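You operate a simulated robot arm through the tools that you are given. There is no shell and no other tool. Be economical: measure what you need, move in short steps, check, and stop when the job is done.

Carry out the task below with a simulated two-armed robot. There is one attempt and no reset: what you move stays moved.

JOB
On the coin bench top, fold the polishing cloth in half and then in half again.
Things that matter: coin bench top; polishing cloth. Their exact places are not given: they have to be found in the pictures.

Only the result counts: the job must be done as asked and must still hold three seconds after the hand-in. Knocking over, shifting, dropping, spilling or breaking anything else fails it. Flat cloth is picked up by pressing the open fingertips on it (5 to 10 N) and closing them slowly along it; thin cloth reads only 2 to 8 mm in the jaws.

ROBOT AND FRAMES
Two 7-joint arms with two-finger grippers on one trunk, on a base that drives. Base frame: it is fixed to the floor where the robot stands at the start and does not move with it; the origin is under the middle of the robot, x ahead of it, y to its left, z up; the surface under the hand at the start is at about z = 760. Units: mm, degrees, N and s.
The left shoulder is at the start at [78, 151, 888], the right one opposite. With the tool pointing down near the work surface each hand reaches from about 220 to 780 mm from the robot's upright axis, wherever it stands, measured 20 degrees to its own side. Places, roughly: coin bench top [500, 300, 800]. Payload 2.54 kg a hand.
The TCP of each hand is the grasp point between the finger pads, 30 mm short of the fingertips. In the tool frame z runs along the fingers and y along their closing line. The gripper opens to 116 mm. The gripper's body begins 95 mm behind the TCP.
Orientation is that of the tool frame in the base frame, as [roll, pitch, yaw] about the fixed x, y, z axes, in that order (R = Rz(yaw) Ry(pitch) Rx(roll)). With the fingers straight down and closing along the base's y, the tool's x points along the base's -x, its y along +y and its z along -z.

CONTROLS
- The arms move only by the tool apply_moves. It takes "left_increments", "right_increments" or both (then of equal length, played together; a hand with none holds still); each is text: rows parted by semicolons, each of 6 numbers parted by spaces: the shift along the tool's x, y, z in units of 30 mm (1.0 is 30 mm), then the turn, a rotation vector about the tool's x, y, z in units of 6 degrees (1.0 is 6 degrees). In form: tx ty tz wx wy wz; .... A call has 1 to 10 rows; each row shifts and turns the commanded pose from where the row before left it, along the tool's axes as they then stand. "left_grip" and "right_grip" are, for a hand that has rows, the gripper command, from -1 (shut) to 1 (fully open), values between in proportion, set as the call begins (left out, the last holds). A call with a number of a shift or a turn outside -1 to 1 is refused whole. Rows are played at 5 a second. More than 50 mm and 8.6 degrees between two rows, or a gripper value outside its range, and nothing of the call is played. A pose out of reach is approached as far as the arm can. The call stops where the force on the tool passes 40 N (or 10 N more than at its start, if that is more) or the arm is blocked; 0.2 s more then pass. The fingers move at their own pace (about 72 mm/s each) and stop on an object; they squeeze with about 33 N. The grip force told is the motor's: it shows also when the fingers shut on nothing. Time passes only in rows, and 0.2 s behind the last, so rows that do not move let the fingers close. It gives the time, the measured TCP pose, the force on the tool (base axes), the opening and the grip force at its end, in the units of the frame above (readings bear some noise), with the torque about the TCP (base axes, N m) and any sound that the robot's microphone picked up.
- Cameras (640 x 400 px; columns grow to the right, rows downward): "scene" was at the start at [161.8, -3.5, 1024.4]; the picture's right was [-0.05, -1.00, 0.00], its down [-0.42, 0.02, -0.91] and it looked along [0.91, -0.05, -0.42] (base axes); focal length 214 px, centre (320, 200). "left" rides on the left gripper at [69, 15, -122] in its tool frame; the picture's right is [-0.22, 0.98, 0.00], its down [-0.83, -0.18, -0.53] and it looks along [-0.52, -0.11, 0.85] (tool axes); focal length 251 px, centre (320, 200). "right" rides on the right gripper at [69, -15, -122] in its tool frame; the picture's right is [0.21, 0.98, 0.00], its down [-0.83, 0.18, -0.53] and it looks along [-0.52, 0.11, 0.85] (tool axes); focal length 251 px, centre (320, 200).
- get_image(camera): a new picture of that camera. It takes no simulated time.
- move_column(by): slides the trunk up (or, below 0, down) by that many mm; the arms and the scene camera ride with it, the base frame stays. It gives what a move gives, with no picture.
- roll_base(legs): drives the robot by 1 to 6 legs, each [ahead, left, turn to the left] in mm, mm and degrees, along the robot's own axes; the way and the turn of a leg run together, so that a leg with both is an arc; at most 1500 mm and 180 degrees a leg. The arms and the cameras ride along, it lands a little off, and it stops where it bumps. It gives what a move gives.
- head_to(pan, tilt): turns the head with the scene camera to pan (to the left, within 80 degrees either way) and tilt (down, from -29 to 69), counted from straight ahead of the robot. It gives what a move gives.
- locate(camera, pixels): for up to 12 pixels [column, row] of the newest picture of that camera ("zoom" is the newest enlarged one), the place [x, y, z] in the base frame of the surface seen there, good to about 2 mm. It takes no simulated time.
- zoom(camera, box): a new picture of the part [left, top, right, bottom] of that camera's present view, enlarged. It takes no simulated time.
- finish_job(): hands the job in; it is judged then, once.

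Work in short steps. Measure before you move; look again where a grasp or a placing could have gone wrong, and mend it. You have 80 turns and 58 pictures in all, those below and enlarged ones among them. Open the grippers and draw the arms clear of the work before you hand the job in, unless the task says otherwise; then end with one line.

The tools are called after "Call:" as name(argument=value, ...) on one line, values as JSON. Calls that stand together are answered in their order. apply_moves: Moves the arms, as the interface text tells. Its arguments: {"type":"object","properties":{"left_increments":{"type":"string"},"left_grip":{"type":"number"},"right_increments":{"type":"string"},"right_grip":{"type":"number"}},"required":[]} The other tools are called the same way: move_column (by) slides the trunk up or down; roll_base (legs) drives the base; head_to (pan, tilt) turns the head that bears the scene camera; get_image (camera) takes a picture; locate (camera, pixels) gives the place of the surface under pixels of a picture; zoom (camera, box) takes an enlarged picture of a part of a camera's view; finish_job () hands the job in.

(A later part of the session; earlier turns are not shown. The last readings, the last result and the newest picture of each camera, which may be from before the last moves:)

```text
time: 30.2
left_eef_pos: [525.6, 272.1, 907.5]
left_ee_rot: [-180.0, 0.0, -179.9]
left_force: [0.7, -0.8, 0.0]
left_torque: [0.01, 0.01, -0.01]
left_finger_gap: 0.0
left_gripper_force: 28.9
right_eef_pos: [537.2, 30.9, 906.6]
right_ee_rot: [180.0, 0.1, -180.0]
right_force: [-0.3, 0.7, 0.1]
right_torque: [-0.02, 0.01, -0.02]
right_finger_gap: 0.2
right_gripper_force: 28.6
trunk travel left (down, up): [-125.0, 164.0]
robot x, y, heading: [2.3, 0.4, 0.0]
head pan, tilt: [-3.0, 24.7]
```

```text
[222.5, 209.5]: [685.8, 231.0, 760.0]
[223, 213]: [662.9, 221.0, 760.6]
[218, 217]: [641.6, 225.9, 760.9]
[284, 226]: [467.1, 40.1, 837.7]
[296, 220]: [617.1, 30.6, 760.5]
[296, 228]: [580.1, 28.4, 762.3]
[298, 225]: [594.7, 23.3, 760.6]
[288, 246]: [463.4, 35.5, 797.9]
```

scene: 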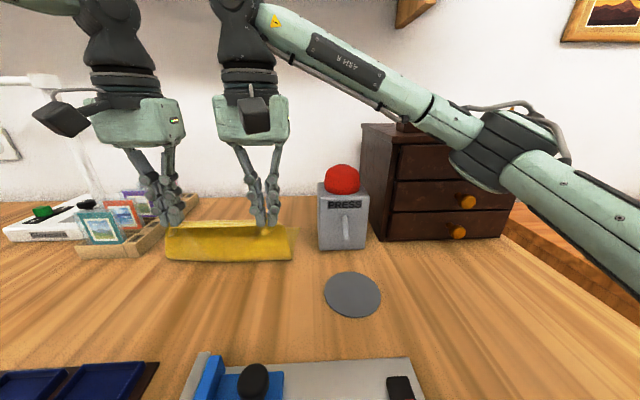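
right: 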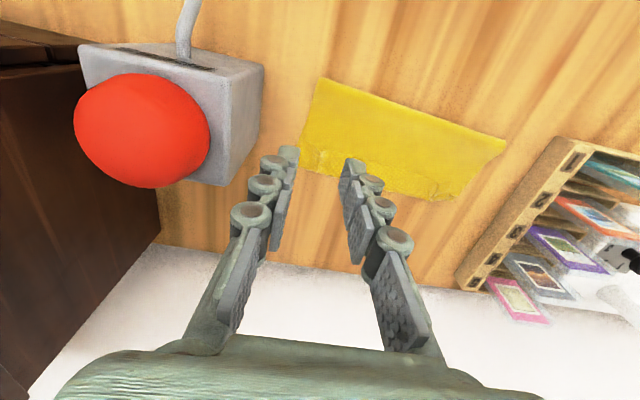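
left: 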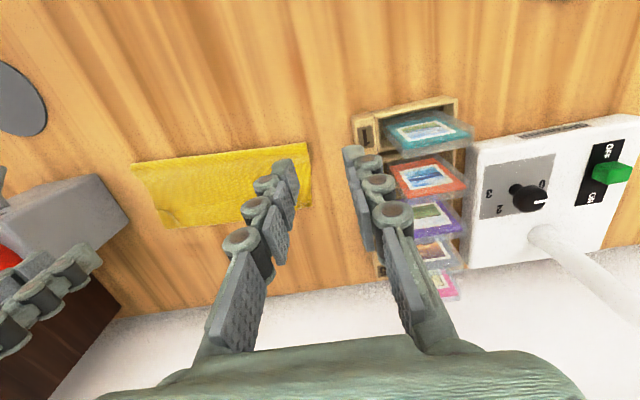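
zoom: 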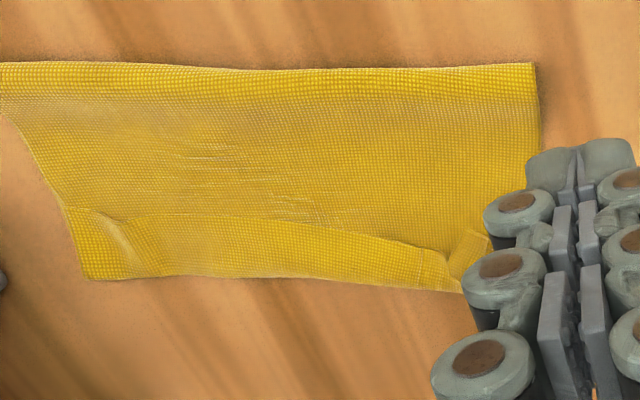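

Left pucker is at about (600,194,777) and the right one at (565,47,770). I move both part-open jaws to straddle them, tips just above the lower layer.

Call:
apply_moves(left_increments="-.83 -.87 0 0 0 0;-.83 -.87 0 0 0 0;-.82 -.86 0 0 0 0;0 0 .95 0 0 0;0 0 .95 0 0 0;0 0 .95 0 0 0;0 0 .6 0 0 0;0 0 .3 0 0 0;0 0 0 0 0 0", right_increments="-.33 .18 0 0 0 0;-.33 .18 0 0 0 0;-.33 .18 0 0 0 0;0 0 .95 0 0 0;0 0 .95 0 0 0;0 0 .95 0 0 0;0 0 .6 0 0 0;0 0 .32 0 0 0;0 0 0 0 0 0", left_grip=-0.5, right_grip=-0.5)

Call:
zoom(camera="left", box=[200, 100, 440, 250])

Call:
zoom(camera="right", box=[200, 100, 440, 250])

```text
time: 32.2
left_eef_pos: [602.2, 192.4, 793.6]
left_ee_rot: [179.9, 0.0, -180.0]
left_force: [0.2, -0.7, -0.2]
left_torque: [0.02, 0.01, -0.02]
left_finger_gap: 28.8
left_gripper_force: 0.0
right_eef_pos: [566.3, 44.7, 794.3]
right_ee_rot: [-180.0, -0.1, -180.0]
right_force: [-0.3, 1.3, -0.4]
right_torque: [0.03, -0.01, 0.0]
right_finger_gap: 29.0
right_gripper_force: 0.1
trunk travel left (down, up): [-125.0, 164.0]
robot x, y, heading: [-0.8, 1.4, 0.0]
head pan, tilt: [-3.0, 24.7]
```

```text
2.67 times, centred on (320, 175) of left
```

zoom: 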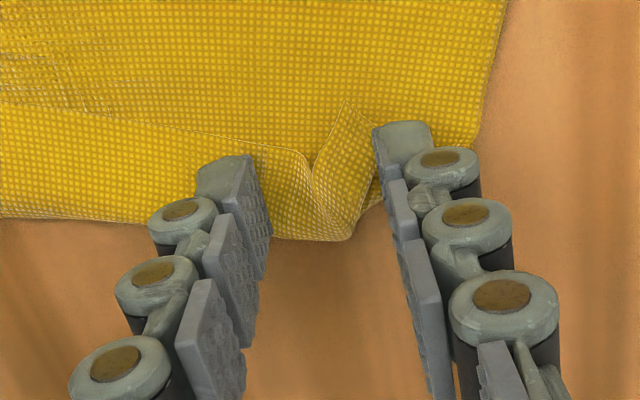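

```text
2.67 times, centred on (320, 175) of right
```

zoom: 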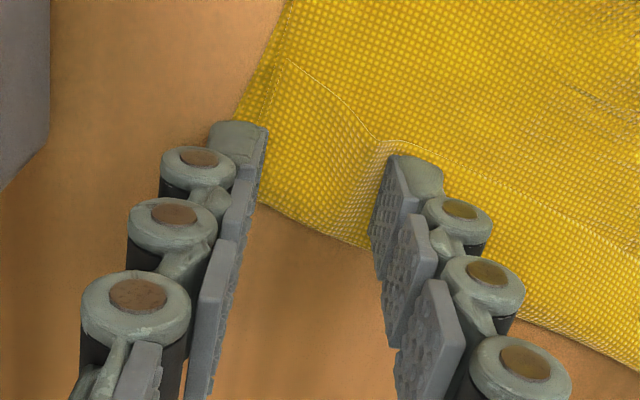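

Left straddles its pucker. Right needs ~10 mm more to +y: lift, shift, lower; then close both.

Call:
apply_moves(left_increments="0 0 0 0 0 0;0 0 0 0 0 0;0 0 0 0 0 0;0 0 .04 0 0 0;0 0 0 0 0 0", right_increments="0 0 -.4 0 0 0;0 .2 0 0 0 0;0 .17 0 0 0 0;0 0 .25 0 0 0;0 0 .22 0 0 0")

Call:
apply_moves(left_increments="0 0 0 0 0 0;0 0 0 0 0 0", right_increments="0 0 0 0 0 0;0 0 0 0 0 0", left_grip=-0.75, right_grip=-0.75)

Call:
apply_moves(left_increments="0 0 0 0 0 0;0 0 0 0 0 0;0 0 0 0 0 0", right_increments="0 0 0 0 0 0;0 0 0 0 0 0;0 0 0 0 0 0", left_grip=-1, right_grip=-1)

```text
time: 33.4
left_eef_pos: [602.9, 192.5, 793.8]
left_ee_rot: [-179.9, 0.0, -179.9]
left_force: [0.1, -0.6, 0.2]
left_torque: [-0.03, -0.02, 0.03]
left_finger_gap: 29.1
left_gripper_force: 0.0
right_eef_pos: [567.5, 58.0, 792.4]
right_ee_rot: [-180.0, 0.1, -179.9]
right_force: [0.3, 0.0, 1.1]
right_torque: [0.02, -0.01, 0.01]
right_finger_gap: 28.8
right_gripper_force: 0.1
trunk travel left (down, up): [-125.0, 164.0]
robot x, y, heading: [0.9, 2.9, 0.0]
head pan, tilt: [-3.0, 24.7]
```

```text
time: 34.0
left_eef_pos: [601.7, 191.5, 793.2]
left_ee_rot: [-179.9, -0.1, -179.9]
left_force: [-0.3, 1.2, 0.4]
left_torque: [-0.04, 0.0, -0.02]
left_finger_gap: 14.5
left_gripper_force: 0.2
right_eef_pos: [567.8, 56.0, 792.9]
right_ee_rot: [180.0, 0.0, 179.9]
right_force: [-0.6, -0.4, 0.7]
right_torque: [-0.02, -0.02, 0.02]
right_finger_gap: 14.3
right_gripper_force: 0.1
trunk travel left (down, up): [-125.0, 164.0]
robot x, y, heading: [-0.1, -0.7, -0.1]
head pan, tilt: [-3.0, 24.7]
```

```text
time: 34.8
left_eef_pos: [602.4, 192.8, 793.1]
left_ee_rot: [180.0, 0.1, -179.9]
left_force: [-0.1, -1.9, 5.1]
left_torque: [-0.23, 0.01, -0.05]
left_finger_gap: 1.7
left_gripper_force: 35.3
right_eef_pos: [566.5, 57.6, 792.2]
right_ee_rot: [180.0, 0.0, 180.0]
right_force: [0.2, 1.2, 3.6]
right_torque: [0.12, -0.03, -0.01]
right_finger_gap: 0.2
right_gripper_force: 26.3
trunk travel left (down, up): [-125.0, 164.0]
robot x, y, heading: [-2.1, -0.8, -0.2]
head pan, tilt: [-3.0, 24.7]
```

Torque readings suggest cloth in both; I lift 40 mm and look.

Call:
apply_moves(left_increments="0 0 -.5 0 0 0;.1 0 -.8 0 0 0;0 0 0 0 0 0", right_increments="0 0 -.5 0 0 0;.1 0 -.8 0 0 0;0 0 0 0 0 0")

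Call:
zoom(camera="scene", box=[150, 160, 330, 270])

```text
time: 35.6
left_eef_pos: [599.8, 193.8, 832.7]
left_ee_rot: [180.0, 0.0, -180.0]
left_force: [-0.6, 0.4, -0.4]
left_torque: [-0.04, 0.07, 0.01]
left_finger_gap: 2.8
left_gripper_force: 36.9
right_eef_pos: [563.5, 57.8, 831.0]
right_ee_rot: [180.0, 0.0, -179.9]
right_force: [-0.1, 0.1, 1.8]
right_torque: [0.0, 0.01, -0.01]
right_finger_gap: 5.3
right_gripper_force: 29.5
trunk travel left (down, up): [-125.0, 164.0]
robot x, y, heading: [-0.7, 2.0, -0.2]
head pan, tilt: [-3.0, 24.7]
```

```text
3.56 times, centred on (240, 215) of scene
```

zoom: 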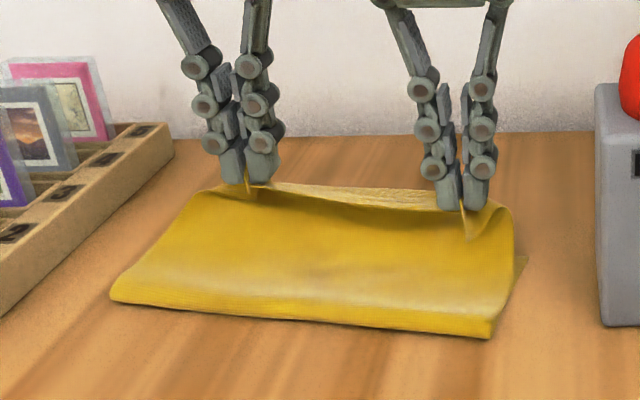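

Both hands hold only the top layer. I carry it back toward me in an arc to unfold the cloth.

Call:
apply_moves(left_increments=".88 .083 -.83 0 0 0;.88 .083 -.5 0 0 0;.88 .083 -.17 0 0 0;.88 .083 0 0 0 0;.88 .083 .17 0 0 0;.88 .083 .5 0 0 0;.88 .083 .95 0 0 0;.88 .083 .95 0 0 0;0 0 0 0 0 0", right_increments=".817 .083 -.83 0 0 0;.817 .083 -.5 0 0 0;.817 .083 -.17 0 0 0;.817 .083 0 0 0 0;.817 .083 .17 0 0 0;.817 .083 .5 0 0 0;.817 .083 .95 0 0 0;.817 .083 .95 0 0 0;0 0 0 0 0 0")

Call:
zoom(camera="scene", box=[80, 180, 360, 350])

```text
time: 37.6
left_eef_pos: [388.3, 213.8, 801.9]
left_ee_rot: [180.0, 0.0, -179.9]
left_force: [0.2, -0.8, 0.1]
left_torque: [0.01, -0.01, -0.02]
left_finger_gap: 3.5
left_gripper_force: 30.4
right_eef_pos: [370.1, 75.1, 798.3]
right_ee_rot: [-180.0, 0.0, -179.9]
right_force: [0.2, 1.2, 1.1]
right_torque: [0.32, -0.02, 0.01]
right_finger_gap: 0.3
right_gripper_force: 26.7
trunk travel left (down, up): [-125.0, 164.0]
robot x, y, heading: [0.3, -1.6, 0.0]
head pan, tilt: [-3.0, 24.7]
```

```text
2.29 times, centred on (220, 265) of scene
```

zoom: 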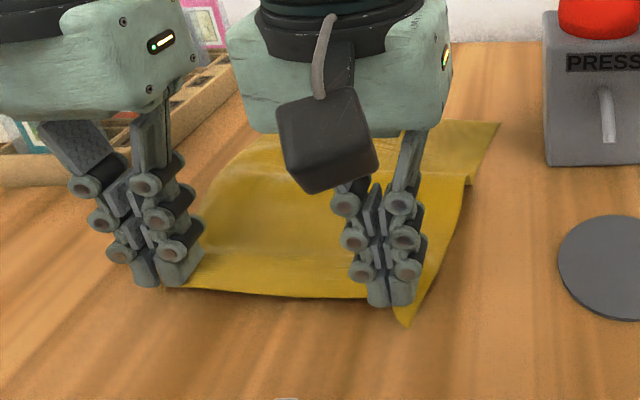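

Unfolded with slack remaining in the middle; I pull 20 mm more toward me, spread slightly in y, lower and release.

Call:
apply_moves(left_increments=".25 .1 .1 0 0 0;.25 .1 .1 0 0 0;.2 0.1 0.05 0 0 0;0 0 0 0 0 0", right_increments=".25 -.1 .05 0 0 0;.25 -.1 .05 0 0 0;.2 -.1 0 0 0 0;0 0 0 0 0 0")

Call:
apply_moves(left_increments="0 0 0 0 0 0;0 0 0 0 0 0;0 0 -.7 0 0 0;0 0 -1 0 0 0;0 0.4 -1 0 0 0;0 0.5 -1 0 0 0;0 0 0 0 0 0", right_increments="0 0 0 0 0 0;0 0 0 0 0 0;0 0 -.7 0 0 0;0 0 -1 0 0 0;0 -.5 -1 0 0 0;0 -1 -1 0 0 0;0 -1 0 0 0 0", left_grip=-0.4, right_grip=-0.4)

Call:
zoom(camera="scene", box=[80, 180, 360, 350])

Call:
get_image(camera="left")

Call:
get_image(camera="right")

```text
time: 38.6
left_eef_pos: [367.0, 220.5, 793.2]
left_ee_rot: [-179.6, 0.1, -179.9]
left_force: [-1.9, -32.4, 0.0]
left_torque: [-0.92, 0.04, 0.08]
left_finger_gap: 2.1
left_gripper_force: 31.5
right_eef_pos: [347.9, 70.1, 795.6]
right_ee_rot: [179.4, 0.0, 179.9]
right_force: [1.6, 32.7, 0.0]
right_torque: [0.84, -0.02, 0.28]
right_finger_gap: 2.1
right_gripper_force: 31.1
trunk travel left (down, up): [-125.0, 164.0]
robot x, y, heading: [-0.7, -0.3, 0.1]
head pan, tilt: [-3.0, 24.7]
```

```text
time: 40.2
left_eef_pos: [367.2, 250.6, 905.1]
left_ee_rot: [180.0, 0.0, -179.9]
left_force: [0.5, -0.4, -0.6]
left_torque: [0.0, -0.01, -0.01]
left_finger_gap: 34.9
left_gripper_force: 0.0
right_eef_pos: [348.6, -7.9, 908.1]
right_ee_rot: [180.0, 0.0, -180.0]
right_force: [0.3, 1.1, 0.0]
right_torque: [0.01, -0.03, -0.05]
right_finger_gap: 34.9
right_gripper_force: 0.1
trunk travel left (down, up): [-125.0, 164.0]
robot x, y, heading: [0.0, 0.7, -0.0]
head pan, tilt: [-3.0, 24.7]
```

```text
2.29 times, centred on (220, 265) of scene
```

zoom: 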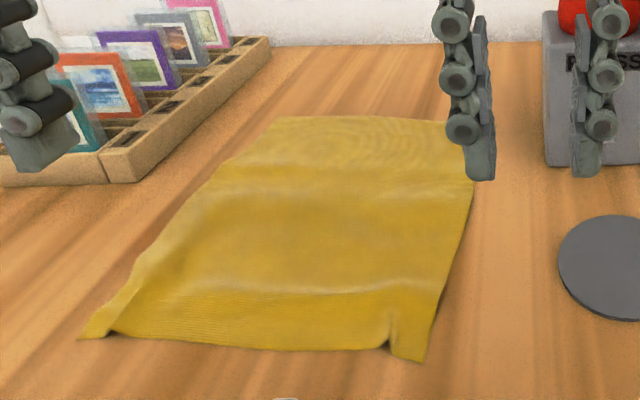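

```text
27 pictures are left
```

left: 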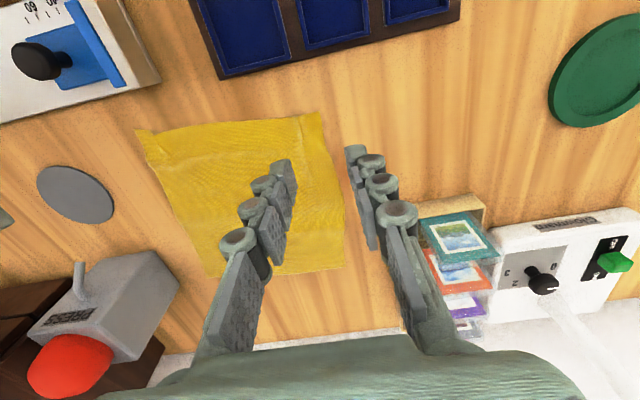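

```text
26 pictures are left
```

right: 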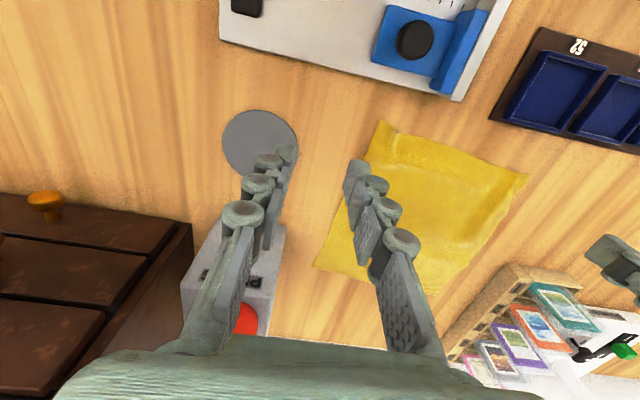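

The cloth is back to nearly flat with puckers at its near edge. I measure corners and pucker positions.

Call:
locate(camera="right", pixels=[[380, 123], [526, 176], [315, 264], [392, 140], [400, 135], [510, 180], [450, 152]])

Call:
locate(camera="left", pixels=[[140, 132], [318, 115], [342, 268], [160, 135], [158, 128], [298, 119], [230, 122]])

Call:
locate(camera="scene", pixels=[[118, 326], [264, 336], [250, 328], [127, 325], [190, 327], [201, 231], [240, 258], [180, 305]])

```text
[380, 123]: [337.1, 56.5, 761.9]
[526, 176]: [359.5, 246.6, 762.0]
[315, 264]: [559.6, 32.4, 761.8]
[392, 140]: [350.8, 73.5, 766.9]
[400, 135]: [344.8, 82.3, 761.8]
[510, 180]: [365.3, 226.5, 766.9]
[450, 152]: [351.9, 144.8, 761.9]
```

```text
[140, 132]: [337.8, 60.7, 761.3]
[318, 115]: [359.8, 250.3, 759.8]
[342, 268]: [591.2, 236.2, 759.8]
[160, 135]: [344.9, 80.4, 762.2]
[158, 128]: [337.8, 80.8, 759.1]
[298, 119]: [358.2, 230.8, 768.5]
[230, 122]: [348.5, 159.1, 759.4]
```

```text
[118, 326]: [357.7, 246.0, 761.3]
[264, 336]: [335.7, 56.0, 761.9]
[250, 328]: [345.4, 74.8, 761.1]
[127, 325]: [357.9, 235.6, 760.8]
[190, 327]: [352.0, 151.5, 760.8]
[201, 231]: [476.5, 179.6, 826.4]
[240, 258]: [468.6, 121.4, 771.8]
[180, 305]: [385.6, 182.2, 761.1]
```

Near edge runs B(336,56)–A(359,250), puckers at y≈73 and 231. I re-grip at these puckers but with the fingers covering only ~9 mm of the edge.

Call:
apply_moves(left_increments=".124 -.218 0 0 0 0;.124 -.218 0 0 0 0;.124 -.217 0 0 0 0;0 0 .9 0 0 0;0 0 .9 0 0 0;0 0 .9 0 0 0;0 0 .6 0 0 0;0 0 .3 0 0 0;0 0 0 0 0 0", right_increments=".1 .9 0 0 0 0;.1 .9 0 0 0 0;.1 .9 0 0 0 0;0 0 .9 0 0 0;0 0 .9 0 0 0;0 0 .9 0 0 0;0 0 .7 0 0 0;0 0 .3 0 0 0;0 0 0 0 0 0", left_grip=-0.45, right_grip=-0.45)

Call:
zoom(camera="left", box=[200, 100, 440, 250])

Call:
zoom(camera="right", box=[200, 100, 440, 250])

```text
time: 42.2
left_eef_pos: [356.0, 228.7, 795.2]
left_ee_rot: [180.0, 0.0, -179.9]
left_force: [-0.4, -0.7, 0.1]
left_torque: [0.0, 0.02, 0.02]
left_finger_gap: 32.1
left_gripper_force: 0.0
right_eef_pos: [339.1, 75.7, 795.9]
right_ee_rot: [-180.0, 0.0, 180.0]
right_force: [-0.2, -0.2, -0.1]
right_torque: [0.01, 0.01, -0.01]
right_finger_gap: 31.8
right_gripper_force: 0.1
trunk travel left (down, up): [-125.0, 164.0]
robot x, y, heading: [2.5, 3.7, 0.1]
head pan, tilt: [-3.0, 24.7]
```

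```text
2.67 times, centred on (320, 175) of left
```

zoom: 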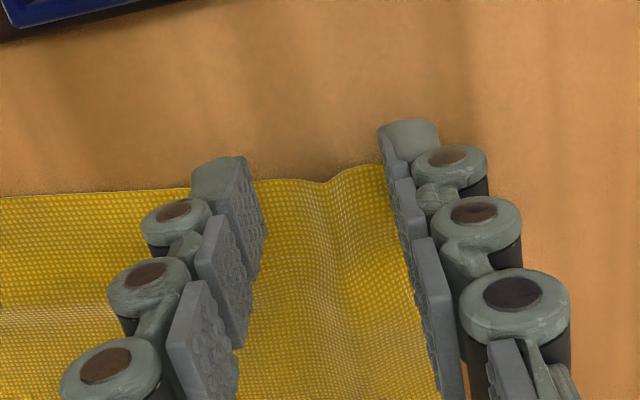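

```text
2.67 times, centred on (320, 175) of right
```

zoom: 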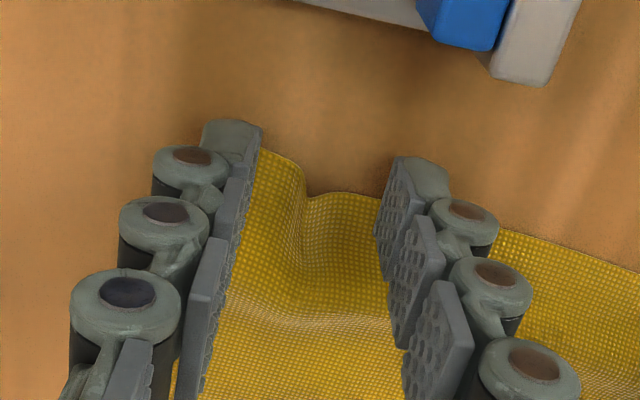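

Both puckers sit between the jaws with the edge about mid-pad. I lower to a light press.

Call:
apply_moves(left_increments="0 0 .1 0 0 0;0 0 .08 0 0 0;0 0 0 0 0 0", right_increments="0 0 .1 0 0 0;0 0 .1 0 0 0;0 0 0 0 0 0")

```text
time: 43.0
left_eef_pos: [355.2, 228.9, 790.7]
left_ee_rot: [-179.9, 0.1, -179.9]
left_force: [0.7, 0.7, -0.2]
left_torque: [0.01, -0.01, 0.03]
left_finger_gap: 31.9
left_gripper_force: 0.1
right_eef_pos: [339.9, 74.6, 790.1]
right_ee_rot: [179.9, 0.0, -180.0]
right_force: [-0.2, 0.1, 12.0]
right_torque: [0.04, -0.07, -0.03]
right_finger_gap: 31.7
right_gripper_force: 0.4
trunk travel left (down, up): [-125.0, 164.0]
robot x, y, heading: [-3.0, -3.4, -0.2]
head pan, tilt: [-3.0, 24.7]
```

Call:
apply_moves(left_increments="0 0 .06 0 0 0;0 0 0 0 0 0", right_increments="0 0 0 0 0 0;0 0 0 0 0 0")

Call:
apply_moves(left_increments="0 0 0.01 0 0 0;0 0 0 0 0 0", right_increments="0 0 .01 0 0 0;0 0 0 0 0 0", left_grip=-0.65, right_grip=-0.65)

Call:
apply_moves(left_increments="0 0 0.01 0 0 0;0 0 0 0 0 0", right_increments="0 0 .01 0 0 0;0 0 0 0 0 0", left_grip=-0.82, right_grip=-0.82)

Call:
apply_moves(left_increments="0 0 0 0 0 0;0 0 0 0 0 0;0 0 0 0 0 0", right_increments="0 0 0 0 0 0;0 0 0 0 0 0;0 0 0 0 0 0", left_grip=-1, right_grip=-1)

```text
time: 43.6
left_eef_pos: [356.1, 228.1, 790.6]
left_ee_rot: [180.0, 0.1, -179.9]
left_force: [-0.1, -0.5, 15.4]
left_torque: [0.0, -0.09, 0.01]
left_finger_gap: 32.4
left_gripper_force: 0.6
right_eef_pos: [338.6, 74.9, 790.9]
right_ee_rot: [179.9, 0.2, -180.0]
right_force: [1.6, 1.7, 11.6]
right_torque: [0.16, -0.14, -0.01]
right_finger_gap: 32.4
right_gripper_force: 0.0
trunk travel left (down, up): [-125.0, 164.0]
robot x, y, heading: [-0.0, 0.6, 0.1]
head pan, tilt: [-3.0, 24.7]
```

```text
time: 44.2
left_eef_pos: [355.4, 228.2, 790.0]
left_ee_rot: [-179.9, 0.1, -179.9]
left_force: [-0.6, -2.5, 19.3]
left_torque: [-0.32, -0.09, -0.03]
left_finger_gap: 20.6
left_gripper_force: 0.1
right_eef_pos: [338.7, 73.5, 789.5]
right_ee_rot: [179.9, 0.0, -180.0]
right_force: [0.9, 0.7, 9.5]
right_torque: [0.06, -0.11, 0.01]
right_finger_gap: 19.7
right_gripper_force: 0.0
trunk travel left (down, up): [-125.0, 164.0]
robot x, y, heading: [-2.6, 1.3, -0.1]
head pan, tilt: [-3.0, 24.7]
```

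```text
time: 44.8
left_eef_pos: [356.3, 229.3, 789.0]
left_ee_rot: [-180.0, 0.0, -179.9]
left_force: [0.1, -1.9, 18.3]
left_torque: [-0.15, -0.06, 0.03]
left_finger_gap: 8.9
left_gripper_force: 0.1
right_eef_pos: [337.7, 74.2, 790.1]
right_ee_rot: [-179.9, 0.1, -180.0]
right_force: [-0.5, 3.2, 4.1]
right_torque: [0.11, -0.04, 0.03]
right_finger_gap: 11.2
right_gripper_force: 0.6
trunk travel left (down, up): [-125.0, 164.0]
robot x, y, heading: [-1.3, 0.4, 0.1]
head pan, tilt: [-3.0, 24.7]
```

```text
time: 45.6
left_eef_pos: [355.7, 228.2, 788.7]
left_ee_rot: [179.9, 0.1, -179.9]
left_force: [-0.1, -0.3, 6.8]
left_torque: [0.07, 0.07, -0.01]
left_finger_gap: 3.2
left_gripper_force: 29.7
right_eef_pos: [337.7, 73.6, 790.4]
right_ee_rot: [180.0, 0.0, 180.0]
right_force: [0.7, 0.0, 0.3]
right_torque: [-0.03, -0.04, -0.01]
right_finger_gap: 0.3
right_gripper_force: 28.9
trunk travel left (down, up): [-125.0, 164.0]
robot x, y, heading: [0.1, 0.7, -0.2]
head pan, tilt: [-3.0, 24.7]
```

Left holds (3.2 mm), right is doubtful (0.3). I lift 20 mm and check.

Call:
apply_moves(left_increments="-.05 0 -.3 0 0 0;-.1 0 -.4 0 0 0;0 0 0 0 0 0", right_increments="-.05 0 -.3 0 0 0;-.1 0 -.4 0 0 0;0 0 0 0 0 0")

Call:
zoom(camera="scene", box=[80, 200, 340, 350])

```text
time: 46.4
left_eef_pos: [361.2, 230.0, 811.5]
left_ee_rot: [179.9, 0.1, -179.9]
left_force: [0.6, -0.6, 0.4]
left_torque: [-0.03, -0.02, -0.01]
left_finger_gap: 3.7
left_gripper_force: 29.8
right_eef_pos: [341.5, 73.2, 810.8]
right_ee_rot: [-180.0, 0.0, 180.0]
right_force: [-0.1, 0.3, 0.3]
right_torque: [-0.02, -0.02, -0.01]
right_finger_gap: 0.0
right_gripper_force: 28.8
trunk travel left (down, up): [-125.0, 164.0]
robot x, y, heading: [3.5, 2.8, 0.0]
head pan, tilt: [-3.0, 24.7]
```

```text
2.46 times, centred on (210, 275) of scene
```

zoom: 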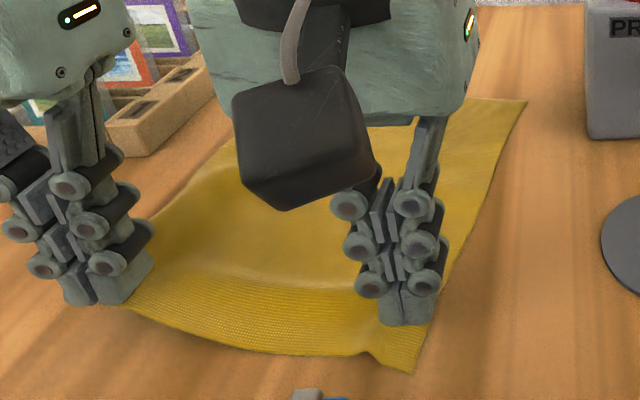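

The right missed (cloth still on the table, pucker near zoom (375,352)). I locate its edge there.

Call:
locate(camera="zoom", pixels=[[413, 371], [375, 355], [355, 352], [330, 350]])

Call:
zoom(camera="right", box=[200, 100, 440, 250])

```text
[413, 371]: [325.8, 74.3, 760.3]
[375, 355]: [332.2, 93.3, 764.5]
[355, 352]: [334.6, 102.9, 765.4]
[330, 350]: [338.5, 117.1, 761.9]
```

```text
2.67 times, centred on (320, 175) of right
```

zoom: 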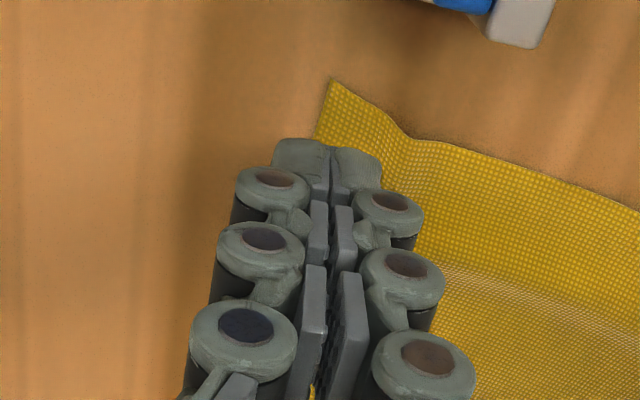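

The right corner slid to (326,74) with its pucker at (332,93). I reposition the right jaw there and press harder (~12 N) while closing.

Call:
apply_moves(right_increments=".17 .33 0 0 0 0;.18 .33 0 0 0 0;0 0 .3 0 0 0;0 0 .3 0 0 0;0 0 .1 0 0 0;0 0 0 0 0 0", right_grip=-0.45)

```text
time: 47.8
left_eef_pos: [360.1, 229.2, 811.9]
left_ee_rot: [-179.9, 0.0, -180.0]
left_force: [0.4, -0.6, 1.1]
left_torque: [-0.04, 0.02, 0.0]
left_finger_gap: 4.7
left_gripper_force: 29.2
right_eef_pos: [332.1, 93.1, 790.5]
right_ee_rot: [179.8, 0.2, -179.9]
right_force: [-0.6, 1.3, 18.3]
right_torque: [0.36, -0.1, 0.0]
right_finger_gap: 33.0
right_gripper_force: 1.2
trunk travel left (down, up): [-125.0, 164.0]
robot x, y, heading: [-2.1, 1.2, 0.1]
head pan, tilt: [-3.0, 24.7]
```

Call:
apply_moves(right_increments="0 0 0 0 0 0;0 0 0 0 0 0", right_grip=-0.65)

Call:
apply_moves(right_increments="0 0 0.02 0 0 0;0 0 0 0 0 0", right_grip=-0.82)

Call:
apply_moves(right_increments="0 0 0.01 0 0 0;0 0 0 0 0 0;0 0 0 0 0 0", right_grip=-1)

Call:
apply_moves(right_increments="-.05 0 -.3 0 0 0;-.1 0 -.4 0 0 0;0 0 0 0 0 0")

Call:
zoom(camera="scene", box=[80, 200, 340, 350])

```text
time: 48.4
left_eef_pos: [359.9, 229.8, 812.0]
left_ee_rot: [-180.0, 0.2, -180.0]
left_force: [-1.4, -2.6, 2.1]
left_torque: [-0.01, -0.02, 0.0]
left_finger_gap: 0.2
left_gripper_force: 28.8
right_eef_pos: [331.0, 94.9, 789.4]
right_ee_rot: [179.9, 0.1, -180.0]
right_force: [0.5, 2.8, 23.6]
right_torque: [0.44, -0.18, 0.02]
right_finger_gap: 21.6
right_gripper_force: 0.7
trunk travel left (down, up): [-125.0, 164.0]
robot x, y, heading: [3.0, 0.9, -0.1]
head pan, tilt: [-3.0, 24.7]
```

```text
time: 49.0
left_eef_pos: [360.8, 228.9, 810.4]
left_ee_rot: [-179.9, 0.2, -179.9]
left_force: [-1.0, -7.3, -2.1]
left_torque: [-0.2, 0.02, 0.06]
left_finger_gap: 3.1
left_gripper_force: 35.9
right_eef_pos: [331.7, 93.0, 790.0]
right_ee_rot: [179.9, 0.1, -179.9]
right_force: [-0.1, 5.9, 25.2]
right_torque: [0.38, -0.07, 0.05]
right_finger_gap: 9.8
right_gripper_force: 0.1
trunk travel left (down, up): [-125.0, 164.0]
robot x, y, heading: [-4.0, -0.7, 0.1]
head pan, tilt: [-3.0, 24.7]
```

```text
time: 49.8
left_eef_pos: [359.9, 229.8, 811.8]
left_ee_rot: [-179.8, 0.2, -179.8]
left_force: [-1.2, -15.2, -0.8]
left_torque: [-0.49, 0.02, 0.06]
left_finger_gap: 1.3
left_gripper_force: 32.2
right_eef_pos: [331.2, 93.5, 789.0]
right_ee_rot: [179.8, 0.1, 179.9]
right_force: [1.1, 16.4, 15.3]
right_torque: [0.5, -0.13, 0.15]
right_finger_gap: 1.9
right_gripper_force: 31.4
trunk travel left (down, up): [-125.0, 164.0]
robot x, y, heading: [-2.5, -0.8, 0.4]
head pan, tilt: [-3.0, 24.7]
```

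```text
time: 50.6
left_eef_pos: [361.7, 229.1, 811.5]
left_ee_rot: [-180.0, 0.0, -179.8]
left_force: [-2.0, -12.2, -0.9]
left_torque: [-0.68, 0.0, 0.01]
left_finger_gap: 1.8
left_gripper_force: 29.0
right_eef_pos: [338.3, 94.0, 808.2]
right_ee_rot: [-179.8, 0.0, 180.0]
right_force: [1.2, 11.0, 2.0]
right_torque: [0.47, 0.01, 0.16]
right_finger_gap: 0.8
right_gripper_force: 30.5
trunk travel left (down, up): [-125.0, 164.0]
robot x, y, heading: [-2.7, -0.2, -0.1]
head pan, tilt: [-3.0, 24.7]
```

```text
2.46 times, centred on (210, 275) of scene
```

zoom: 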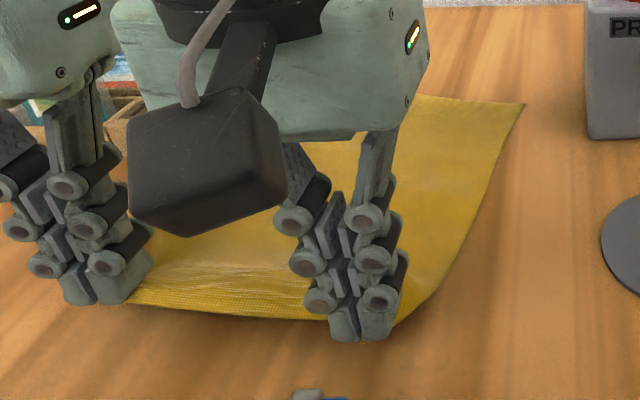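

Both jaws hold now. I carry the edge in an arc to the far edge: left (+207,-29), right (+210,-24), no tilt.

Call:
apply_moves(left_increments="-.8625 -.121 -.667 0 0 0;-.8625 -.121 -.6 0 0 0;-.8625 -.121 -.4 0 0 0;-.8625 -.121 -.2 0 0 0;-.8625 -.121 .133 0 0 0;-.8625 -.121 .533 0 0 0;-.8625 -.121 .85 0 0 0;-.8625 -.121 .75 0 0 0;0 0 0 0 0 0", right_increments="-.876 -.1 -.667 0 0 0;-.876 -.1 -.6 0 0 0;-.876 -.1 -.4 0 0 0;-.876 -.1 -.2 0 0 0;-.876 -.1 .133 0 0 0;-.876 -.1 .533 0 0 0;-.876 -.1 .85 0 0 0;-.876 -.1 .75 0 0 0;0 0 0 0 0 0")

Call:
zoom(camera="scene", box=[140, 150, 330, 280])

```text
time: 52.6
left_eef_pos: [567.5, 203.3, 798.4]
left_ee_rot: [-180.0, -0.1, -179.8]
left_force: [0.1, -1.8, -1.6]
left_torque: [0.03, 0.05, 0.01]
left_finger_gap: 5.0
left_gripper_force: 32.7
right_eef_pos: [544.7, 71.8, 797.1]
right_ee_rot: [-179.9, 0.0, 180.0]
right_force: [0.7, 1.5, 3.0]
right_torque: [0.02, -0.01, 0.03]
right_finger_gap: 0.4
right_gripper_force: 30.4
trunk travel left (down, up): [-125.0, 164.0]
robot x, y, heading: [-0.1, 0.8, 0.1]
head pan, tilt: [-3.0, 24.7]
```

```text
3.08 times, centred on (235, 215) of scene
```

zoom: 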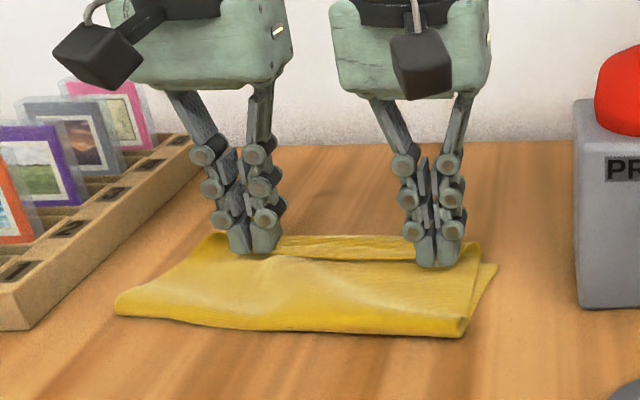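

Fold looks good; the top layer is ~8 mm to the left of the bottom corner at (497,265). I shift both hands 8 mm to the right, lower and release.

Call:
apply_moves(left_increments="0 -.13 0 0 0 0;-.05 -.13 .1 0 0 0;0 0 .1 0 0 0;0 0 0 0 0 0", right_increments="0 -.13 0 0 0 0;-.1 -.13 .08 0 0 0;0 0 .08 0 0 0;0 0 0 0 0 0")

Call:
apply_moves(left_increments="0 0 0 0 0 0;0 0 0 0 0 0;0 0 -.5 0 0 0;0 0 -1 0 0 0;0 0.3 -1 0 0 0;0.6 .9 -1 0 0 0;.8 .9 0 0 0 0;.8 0.8 0 0 0 0", right_increments="0 0 0 0 0 0;0 0 0 0 0 0;0 0 -.5 0 0 0;0 0 -1 0 0 0;0 -.3 -1 0 0 0;0 -.6 -1 0 0 0;0 -.6 -.5 0 0 0;0 0 0 0 0 0", left_grip=-0.5, right_grip=-0.6)

Call:
zoom(camera="scene", box=[150, 190, 330, 300])

Call:
zoom(camera="left", box=[60, 60, 380, 260])

```text
time: 53.6
left_eef_pos: [570.8, 193.1, 791.1]
left_ee_rot: [180.0, 0.0, -179.9]
left_force: [0.6, -2.6, -2.2]
left_torque: [-0.09, 0.03, 0.04]
left_finger_gap: 5.5
left_gripper_force: 33.9
right_eef_pos: [549.0, 62.3, 792.6]
right_ee_rot: [179.9, 0.1, 179.9]
right_force: [0.3, 1.6, 1.5]
right_torque: [-0.09, 0.03, 0.04]
right_finger_gap: 2.7
right_gripper_force: 37.8
trunk travel left (down, up): [-125.0, 164.0]
robot x, y, heading: [1.2, -1.4, -0.2]
head pan, tilt: [-3.0, 24.7]
```

```text
time: 55.4
left_eef_pos: [503.4, 280.0, 897.3]
left_ee_rot: [179.9, 0.0, -179.9]
left_force: [0.2, 0.5, -0.3]
left_torque: [0.02, 0.0, -0.01]
left_finger_gap: 28.8
left_gripper_force: 0.0
right_eef_pos: [549.4, 19.3, 912.5]
right_ee_rot: [180.0, 0.0, -180.0]
right_force: [-0.2, 0.0, 0.6]
right_torque: [0.0, 0.0, 0.01]
right_finger_gap: 23.2
right_gripper_force: 0.0
trunk travel left (down, up): [-125.0, 164.0]
robot x, y, heading: [0.1, -2.4, 0.0]
head pan, tilt: [-3.0, 24.7]
```

```text
3.56 times, centred on (240, 245) of scene
```

zoom: 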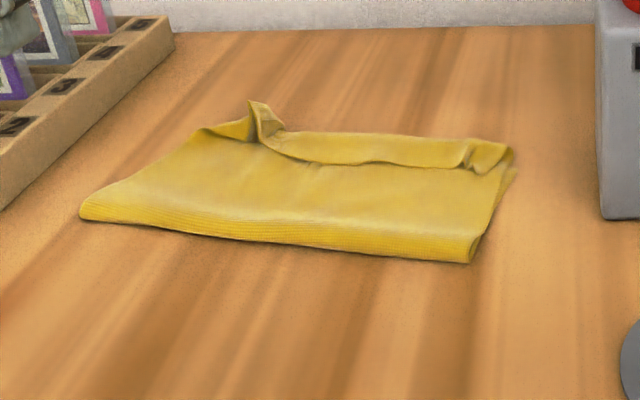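

```text
2.00 times, centred on (220, 160) of left
```

zoom: 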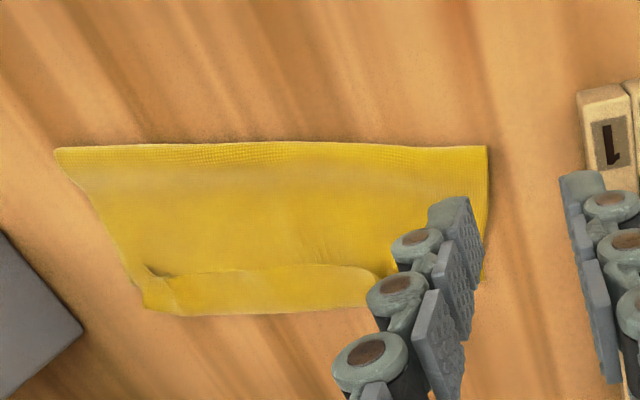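

Call:
locate(camera="zoom", pixels=[[60, 152], [270, 146], [483, 150], [150, 305], [270, 312], [360, 303], [270, 272], [180, 280], [480, 278], [98, 215]])

Call:
locate(camera="scene", pixels=[[222, 219], [224, 227], [236, 230], [281, 232], [295, 236], [294, 244], [207, 229], [250, 231], [250, 239]])

```text
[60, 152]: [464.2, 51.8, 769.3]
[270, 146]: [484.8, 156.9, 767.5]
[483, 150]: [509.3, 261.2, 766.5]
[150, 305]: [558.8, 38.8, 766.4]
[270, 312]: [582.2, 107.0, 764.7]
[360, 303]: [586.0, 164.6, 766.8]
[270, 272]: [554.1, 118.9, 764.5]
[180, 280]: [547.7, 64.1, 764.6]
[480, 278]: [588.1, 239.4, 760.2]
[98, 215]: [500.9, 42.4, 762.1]
```

```text
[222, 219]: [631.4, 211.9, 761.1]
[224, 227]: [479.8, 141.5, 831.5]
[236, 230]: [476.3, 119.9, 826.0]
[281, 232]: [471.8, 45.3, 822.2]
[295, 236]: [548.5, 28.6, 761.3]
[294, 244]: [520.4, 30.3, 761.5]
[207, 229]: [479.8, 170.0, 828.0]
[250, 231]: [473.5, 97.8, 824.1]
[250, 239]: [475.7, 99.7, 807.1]
```

A ~25 mm hem is still turned back and the fold line is ~16 mm too far forward. I can fix both: turn the left gripper 90°, press one finger on the top layer and the other on the hem, and open the jaws so they push hem outward and top layer back. First the right arm moves away and the left turns.

Call:
apply_moves(left_increments="0 -.9 -.3 0 0 0;0 -.9 -.3 0 0 0;0 -.9 0 0 0 0;0 -.9 0 0 0 0;0 0 0 0 0 1;0 0 0 0 0 1;0 0 0 0 0 1;0 0 0 0 0 1;0 0 0 0 0 1;0 0 0 0 0 1", right_increments="1 0 -.2 0 0 0;1 -.5 0 0 0 0;1 -1 0 0 0 0;1 -1 0 0 0 0;1 -1 0 0 0 0;0 -1 0 0 0 0;0 0 0 0 0 0;0 0 0 0 0 0;0 0 0 0 0 0;0 0 0 0 0 0", left_grip=-0.69)

Call:
apply_moves(left_increments="0 0 0 0 0 1;0 0 0 0 0 1;0 0 0 0 0 1;0 0 0 0 0 1;0 0 0 0 0 1;0 0 0 0 0 1;0 0 0 0 0 1;0 0 0 0 0 1;0 0 0 0 0 1;0 0 0 0 0 0")

```text
time: 57.6
left_eef_pos: [502.7, 171.8, 914.5]
left_ee_rot: [-180.0, 0.0, 144.0]
left_force: [-0.2, 0.2, 0.0]
left_torque: [-0.01, 0.0, -0.01]
left_finger_gap: 18.4
left_gripper_force: 0.0
right_eef_pos: [398.9, -118.4, 917.9]
right_ee_rot: [180.0, 0.1, 179.9]
right_force: [0.4, -0.3, -0.6]
right_torque: [-0.03, -0.02, 0.05]
right_finger_gap: 23.1
right_gripper_force: 0.1
trunk travel left (down, up): [-125.0, 164.0]
robot x, y, heading: [0.7, 2.0, -0.2]
head pan, tilt: [-3.0, 24.7]
```

```text
time: 59.8
left_eef_pos: [503.1, 172.7, 914.7]
left_ee_rot: [180.0, 0.0, 90.1]
left_force: [0.0, -0.1, -1.1]
left_torque: [0.01, -0.03, 0.0]
left_finger_gap: 18.2
left_gripper_force: 0.0
right_eef_pos: [399.9, -119.2, 917.2]
right_ee_rot: [-180.0, 0.0, -180.0]
right_force: [-0.3, -0.2, -0.3]
right_torque: [0.02, 0.03, 0.03]
right_finger_gap: 23.1
right_gripper_force: 0.0
trunk travel left (down, up): [-125.0, 164.0]
robot x, y, heading: [-2.1, 1.0, -0.0]
head pan, tilt: [-3.0, 24.7]
```

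Turned (tool y now along +x). Move over the lip at (556,125) and descend to just above.

Call:
apply_moves(left_increments="-.8 .9 0 0 0 0;-.8 .9 0 0 0 0;0 0 .9 0 0 0;0 0 .9 0 0 0;0 0 .9 0 0 0;0 0 .8 0 0 0;0 0 .3 0 0 0;0 0 0 0 0 0")

Call:
zoom(camera="left", box=[180, 80, 500, 280])

```text
time: 61.6
left_eef_pos: [539.3, 140.8, 800.7]
left_ee_rot: [179.9, 0.0, 90.1]
left_force: [0.1, -0.3, -0.9]
left_torque: [0.0, 0.0, -0.01]
left_finger_gap: 18.0
left_gripper_force: 0.0
left hand out of reach, approached as far as the arm can: row 2
right_eef_pos: [399.4, -118.2, 918.8]
right_ee_rot: [-180.0, 0.0, -180.0]
right_force: [-1.1, -0.4, 0.7]
right_torque: [0.02, 0.0, 0.0]
right_finger_gap: 23.4
right_gripper_force: 0.0
trunk travel left (down, up): [-125.0, 164.0]
robot x, y, heading: [-0.9, -1.3, 0.1]
head pan, tilt: [-3.0, 24.7]
```

```text
2.00 times, centred on (340, 180) of left
```

zoom: 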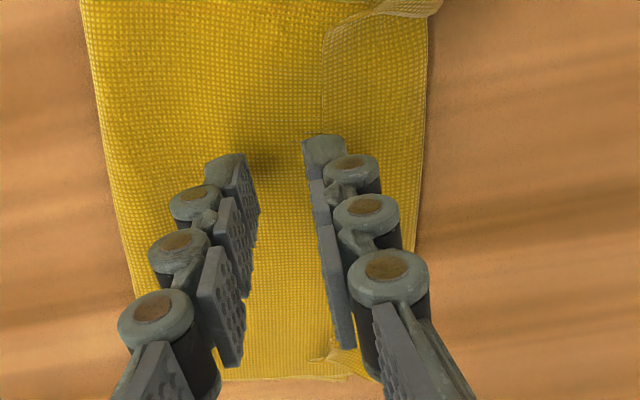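

I'm at (539,141); the lip passes under the far finger. I try +14 mm in x at this lower height.

Call:
apply_moves(left_increments="0 .3 0 0 0 0;0 .2 0 0 0 0;0 0 .15 0 0 0;0 0 .1 0 0 0;0 0 0 0 0 0")

```text
time: 62.8
left_eef_pos: [554.4, 140.6, 793.9]
left_ee_rot: [180.0, 0.0, 90.2]
left_force: [-0.3, -0.1, 0.2]
left_torque: [-0.02, 0.02, 0.0]
left_finger_gap: 17.9
left_gripper_force: 0.1
right_eef_pos: [398.7, -118.9, 918.3]
right_ee_rot: [-180.0, 0.0, -180.0]
right_force: [1.0, 0.5, -0.9]
right_torque: [0.0, -0.03, -0.02]
right_finger_gap: 23.3
right_gripper_force: 0.1
trunk travel left (down, up): [-125.0, 164.0]
robot x, y, heading: [-5.3, -1.6, 0.2]
head pan, tilt: [-3.0, 24.7]
```

Call:
apply_moves(left_increments="0 0 .08 0 0 0;0 0 .05 0 0 0;0 0 0 0 0 0")

```text
time: 63.6
left_eef_pos: [554.5, 142.1, 791.9]
left_ee_rot: [179.8, -0.1, 90.1]
left_force: [0.8, 1.1, 12.4]
left_torque: [0.05, -0.2, 0.01]
left_finger_gap: 17.7
left_gripper_force: 0.0
right_eef_pos: [398.9, -117.9, 918.6]
right_ee_rot: [-180.0, 0.1, 179.9]
right_force: [-0.7, -0.3, 0.0]
right_torque: [0.02, -0.04, 0.0]
right_finger_gap: 23.2
right_gripper_force: 0.1
trunk travel left (down, up): [-125.0, 164.0]
robot x, y, heading: [-3.9, 4.1, 0.1]
head pan, tilt: [-3.0, 24.7]
```

12 N contact; now open the jaws stepwise to spread hem and top layer.

Call:
apply_moves(left_increments="0 0 0 0 0 0;0 0 0 0 0 0", left_grip=-0.4)

Call:
apply_moves(left_increments="0 0 0 0 0 0;0 0 0 0 0 0", left_grip=-0.1)

Call:
apply_moves(left_increments="0 0 0 0 0 0;0 0 0 0 0 0", left_grip=0.2)

Call:
get_image(camera="left")

```text
time: 64.2
left_eef_pos: [553.5, 141.2, 789.9]
left_ee_rot: [179.7, 0.1, 90.1]
left_force: [0.6, -0.1, 8.5]
left_torque: [-0.06, -0.01, 0.02]
left_finger_gap: 31.7
left_gripper_force: 0.1
right_eef_pos: [398.6, -117.3, 918.1]
right_ee_rot: [-179.9, 0.1, -180.0]
right_force: [-0.2, 0.3, 1.3]
right_torque: [0.01, -0.03, 0.0]
right_finger_gap: 23.4
right_gripper_force: 0.0
trunk travel left (down, up): [-125.0, 164.0]
robot x, y, heading: [-0.1, 3.1, -0.0]
head pan, tilt: [-3.0, 24.7]
```

```text
time: 64.8
left_eef_pos: [553.9, 141.0, 787.8]
left_ee_rot: [-180.0, 0.0, 90.1]
left_force: [0.0, -0.3, 2.0]
left_torque: [0.02, -0.01, 0.0]
left_finger_gap: 52.6
left_gripper_force: 0.0
right_eef_pos: [398.2, -118.8, 917.7]
right_ee_rot: [180.0, 0.1, -180.0]
right_force: [0.2, 0.0, 1.2]
right_torque: [-0.01, 0.0, 0.0]
right_finger_gap: 23.1
right_gripper_force: 0.1
trunk travel left (down, up): [-125.0, 164.0]
robot x, y, heading: [-0.2, -0.4, 0.2]
head pan, tilt: [-3.0, 24.7]
```

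```text
time: 65.4
left_eef_pos: [555.2, 141.4, 789.0]
left_ee_rot: [180.0, 0.0, 90.0]
left_force: [-0.2, 0.3, 0.2]
left_torque: [0.02, 0.0, 0.03]
left_finger_gap: 69.4
left_gripper_force: 0.0
right_eef_pos: [398.5, -118.3, 918.8]
right_ee_rot: [-180.0, 0.0, -179.9]
right_force: [0.1, 0.3, 0.4]
right_torque: [0.0, -0.04, -0.03]
right_finger_gap: 23.2
right_gripper_force: 0.1
trunk travel left (down, up): [-125.0, 164.0]
robot x, y, heading: [-0.2, 1.7, 0.2]
head pan, tilt: [-3.0, 24.7]
```

```text
16 pictures are left
```

left: 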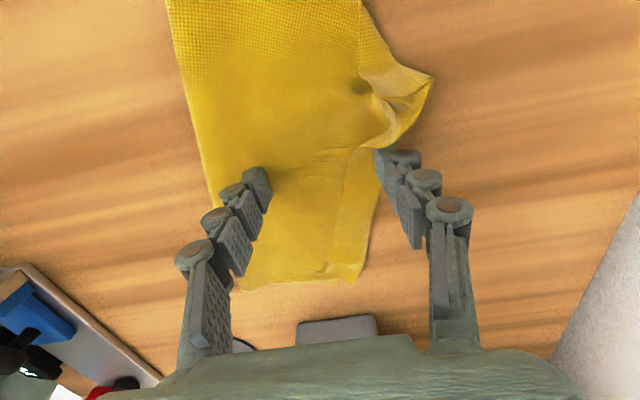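

The hem opened out where I pressed. I lift, and look at the whole.

Call:
apply_moves(left_increments="0 0 -.8 0 0 0;0 -.3 -1 0 0 0;0 -1 -1 0 0 0;0 -1 -1 0 0 0;0 -1 0 0 0 0;0 0 0 0 0 0")

Call:
zoom(camera="scene", box=[150, 190, 330, 300])

Call:
zoom(camera="left", box=[150, 0, 550, 250])

```text
time: 66.8
left_eef_pos: [455.4, 139.9, 903.8]
left_ee_rot: [180.0, 0.1, 90.2]
left_force: [-0.1, 0.0, 0.0]
left_torque: [-0.01, 0.0, -0.01]
left_finger_gap: 69.6
left_gripper_force: 0.1
right_eef_pos: [397.8, -116.5, 917.5]
right_ee_rot: [179.9, -0.1, 180.0]
right_force: [0.3, 0.2, -0.1]
right_torque: [-0.03, -0.02, -0.02]
right_finger_gap: 23.2
right_gripper_force: 0.1
trunk travel left (down, up): [-125.0, 164.0]
robot x, y, heading: [1.6, 0.5, 0.1]
head pan, tilt: [-3.0, 24.7]
```

```text
3.56 times, centred on (240, 245) of scene
```

zoom: 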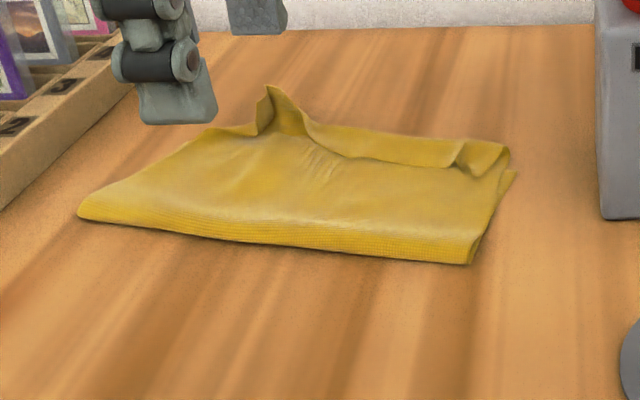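

```text
1.60 times, centred on (350, 125) of left
```

zoom: 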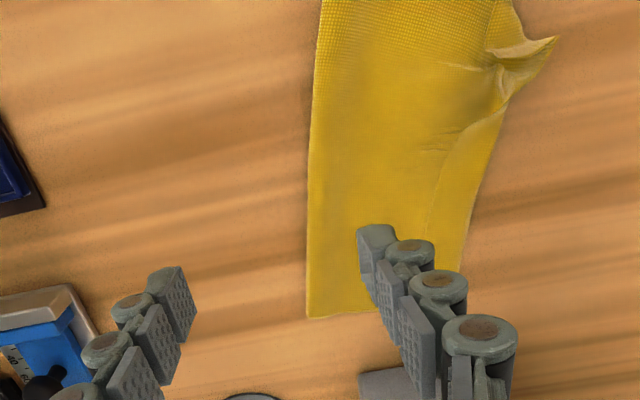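

Partly opened. I measure lip and crease along the hem for the next spreads.

Call:
locate(camera="zoom", pixels=[[310, 200], [308, 310], [428, 200], [470, 210], [440, 160], [495, 120], [465, 135], [500, 55], [550, 42], [515, 95], [495, 15], [480, 75]])

```text
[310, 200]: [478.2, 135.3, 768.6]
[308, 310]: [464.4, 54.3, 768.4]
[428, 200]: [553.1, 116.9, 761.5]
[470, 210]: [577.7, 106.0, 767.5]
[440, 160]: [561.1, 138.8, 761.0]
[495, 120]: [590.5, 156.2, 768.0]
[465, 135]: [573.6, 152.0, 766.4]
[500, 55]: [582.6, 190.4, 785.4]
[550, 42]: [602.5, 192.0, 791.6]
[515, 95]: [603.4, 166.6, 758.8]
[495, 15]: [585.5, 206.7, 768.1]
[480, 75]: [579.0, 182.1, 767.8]
```

I place the spread at y≈100 over the lip (x≈551), press, and open again, following down slightly.

Call:
apply_moves(left_increments="-.44 .8 .8 0 0 0;-.44 .8 .8 0 0 0;-.45 .8 .8 0 0 0;0 .79 .8 0 0 0;0 0 .35 0 0 0;0 0 .15 0 0 0;0 0 .05 0 0 0;0 0 0 0 0 0", left_grip=-0.69)

```text
time: 68.6
left_eef_pos: [546.7, 109.5, 790.8]
left_ee_rot: [179.8, 0.0, 90.1]
left_force: [1.6, 0.2, 10.7]
left_torque: [0.02, -0.16, -0.03]
left_finger_gap: 17.6
left_gripper_force: 0.0
left hand out of reach, approached as far as the arm can: row 4
right_eef_pos: [398.7, -117.8, 918.7]
right_ee_rot: [179.9, 0.1, -180.0]
right_force: [0.2, 0.4, -0.7]
right_torque: [-0.04, 0.0, -0.02]
right_finger_gap: 23.3
right_gripper_force: 0.0
trunk travel left (down, up): [-125.0, 164.0]
robot x, y, heading: [-5.8, 1.9, 0.2]
head pan, tilt: [-3.0, 24.7]
```

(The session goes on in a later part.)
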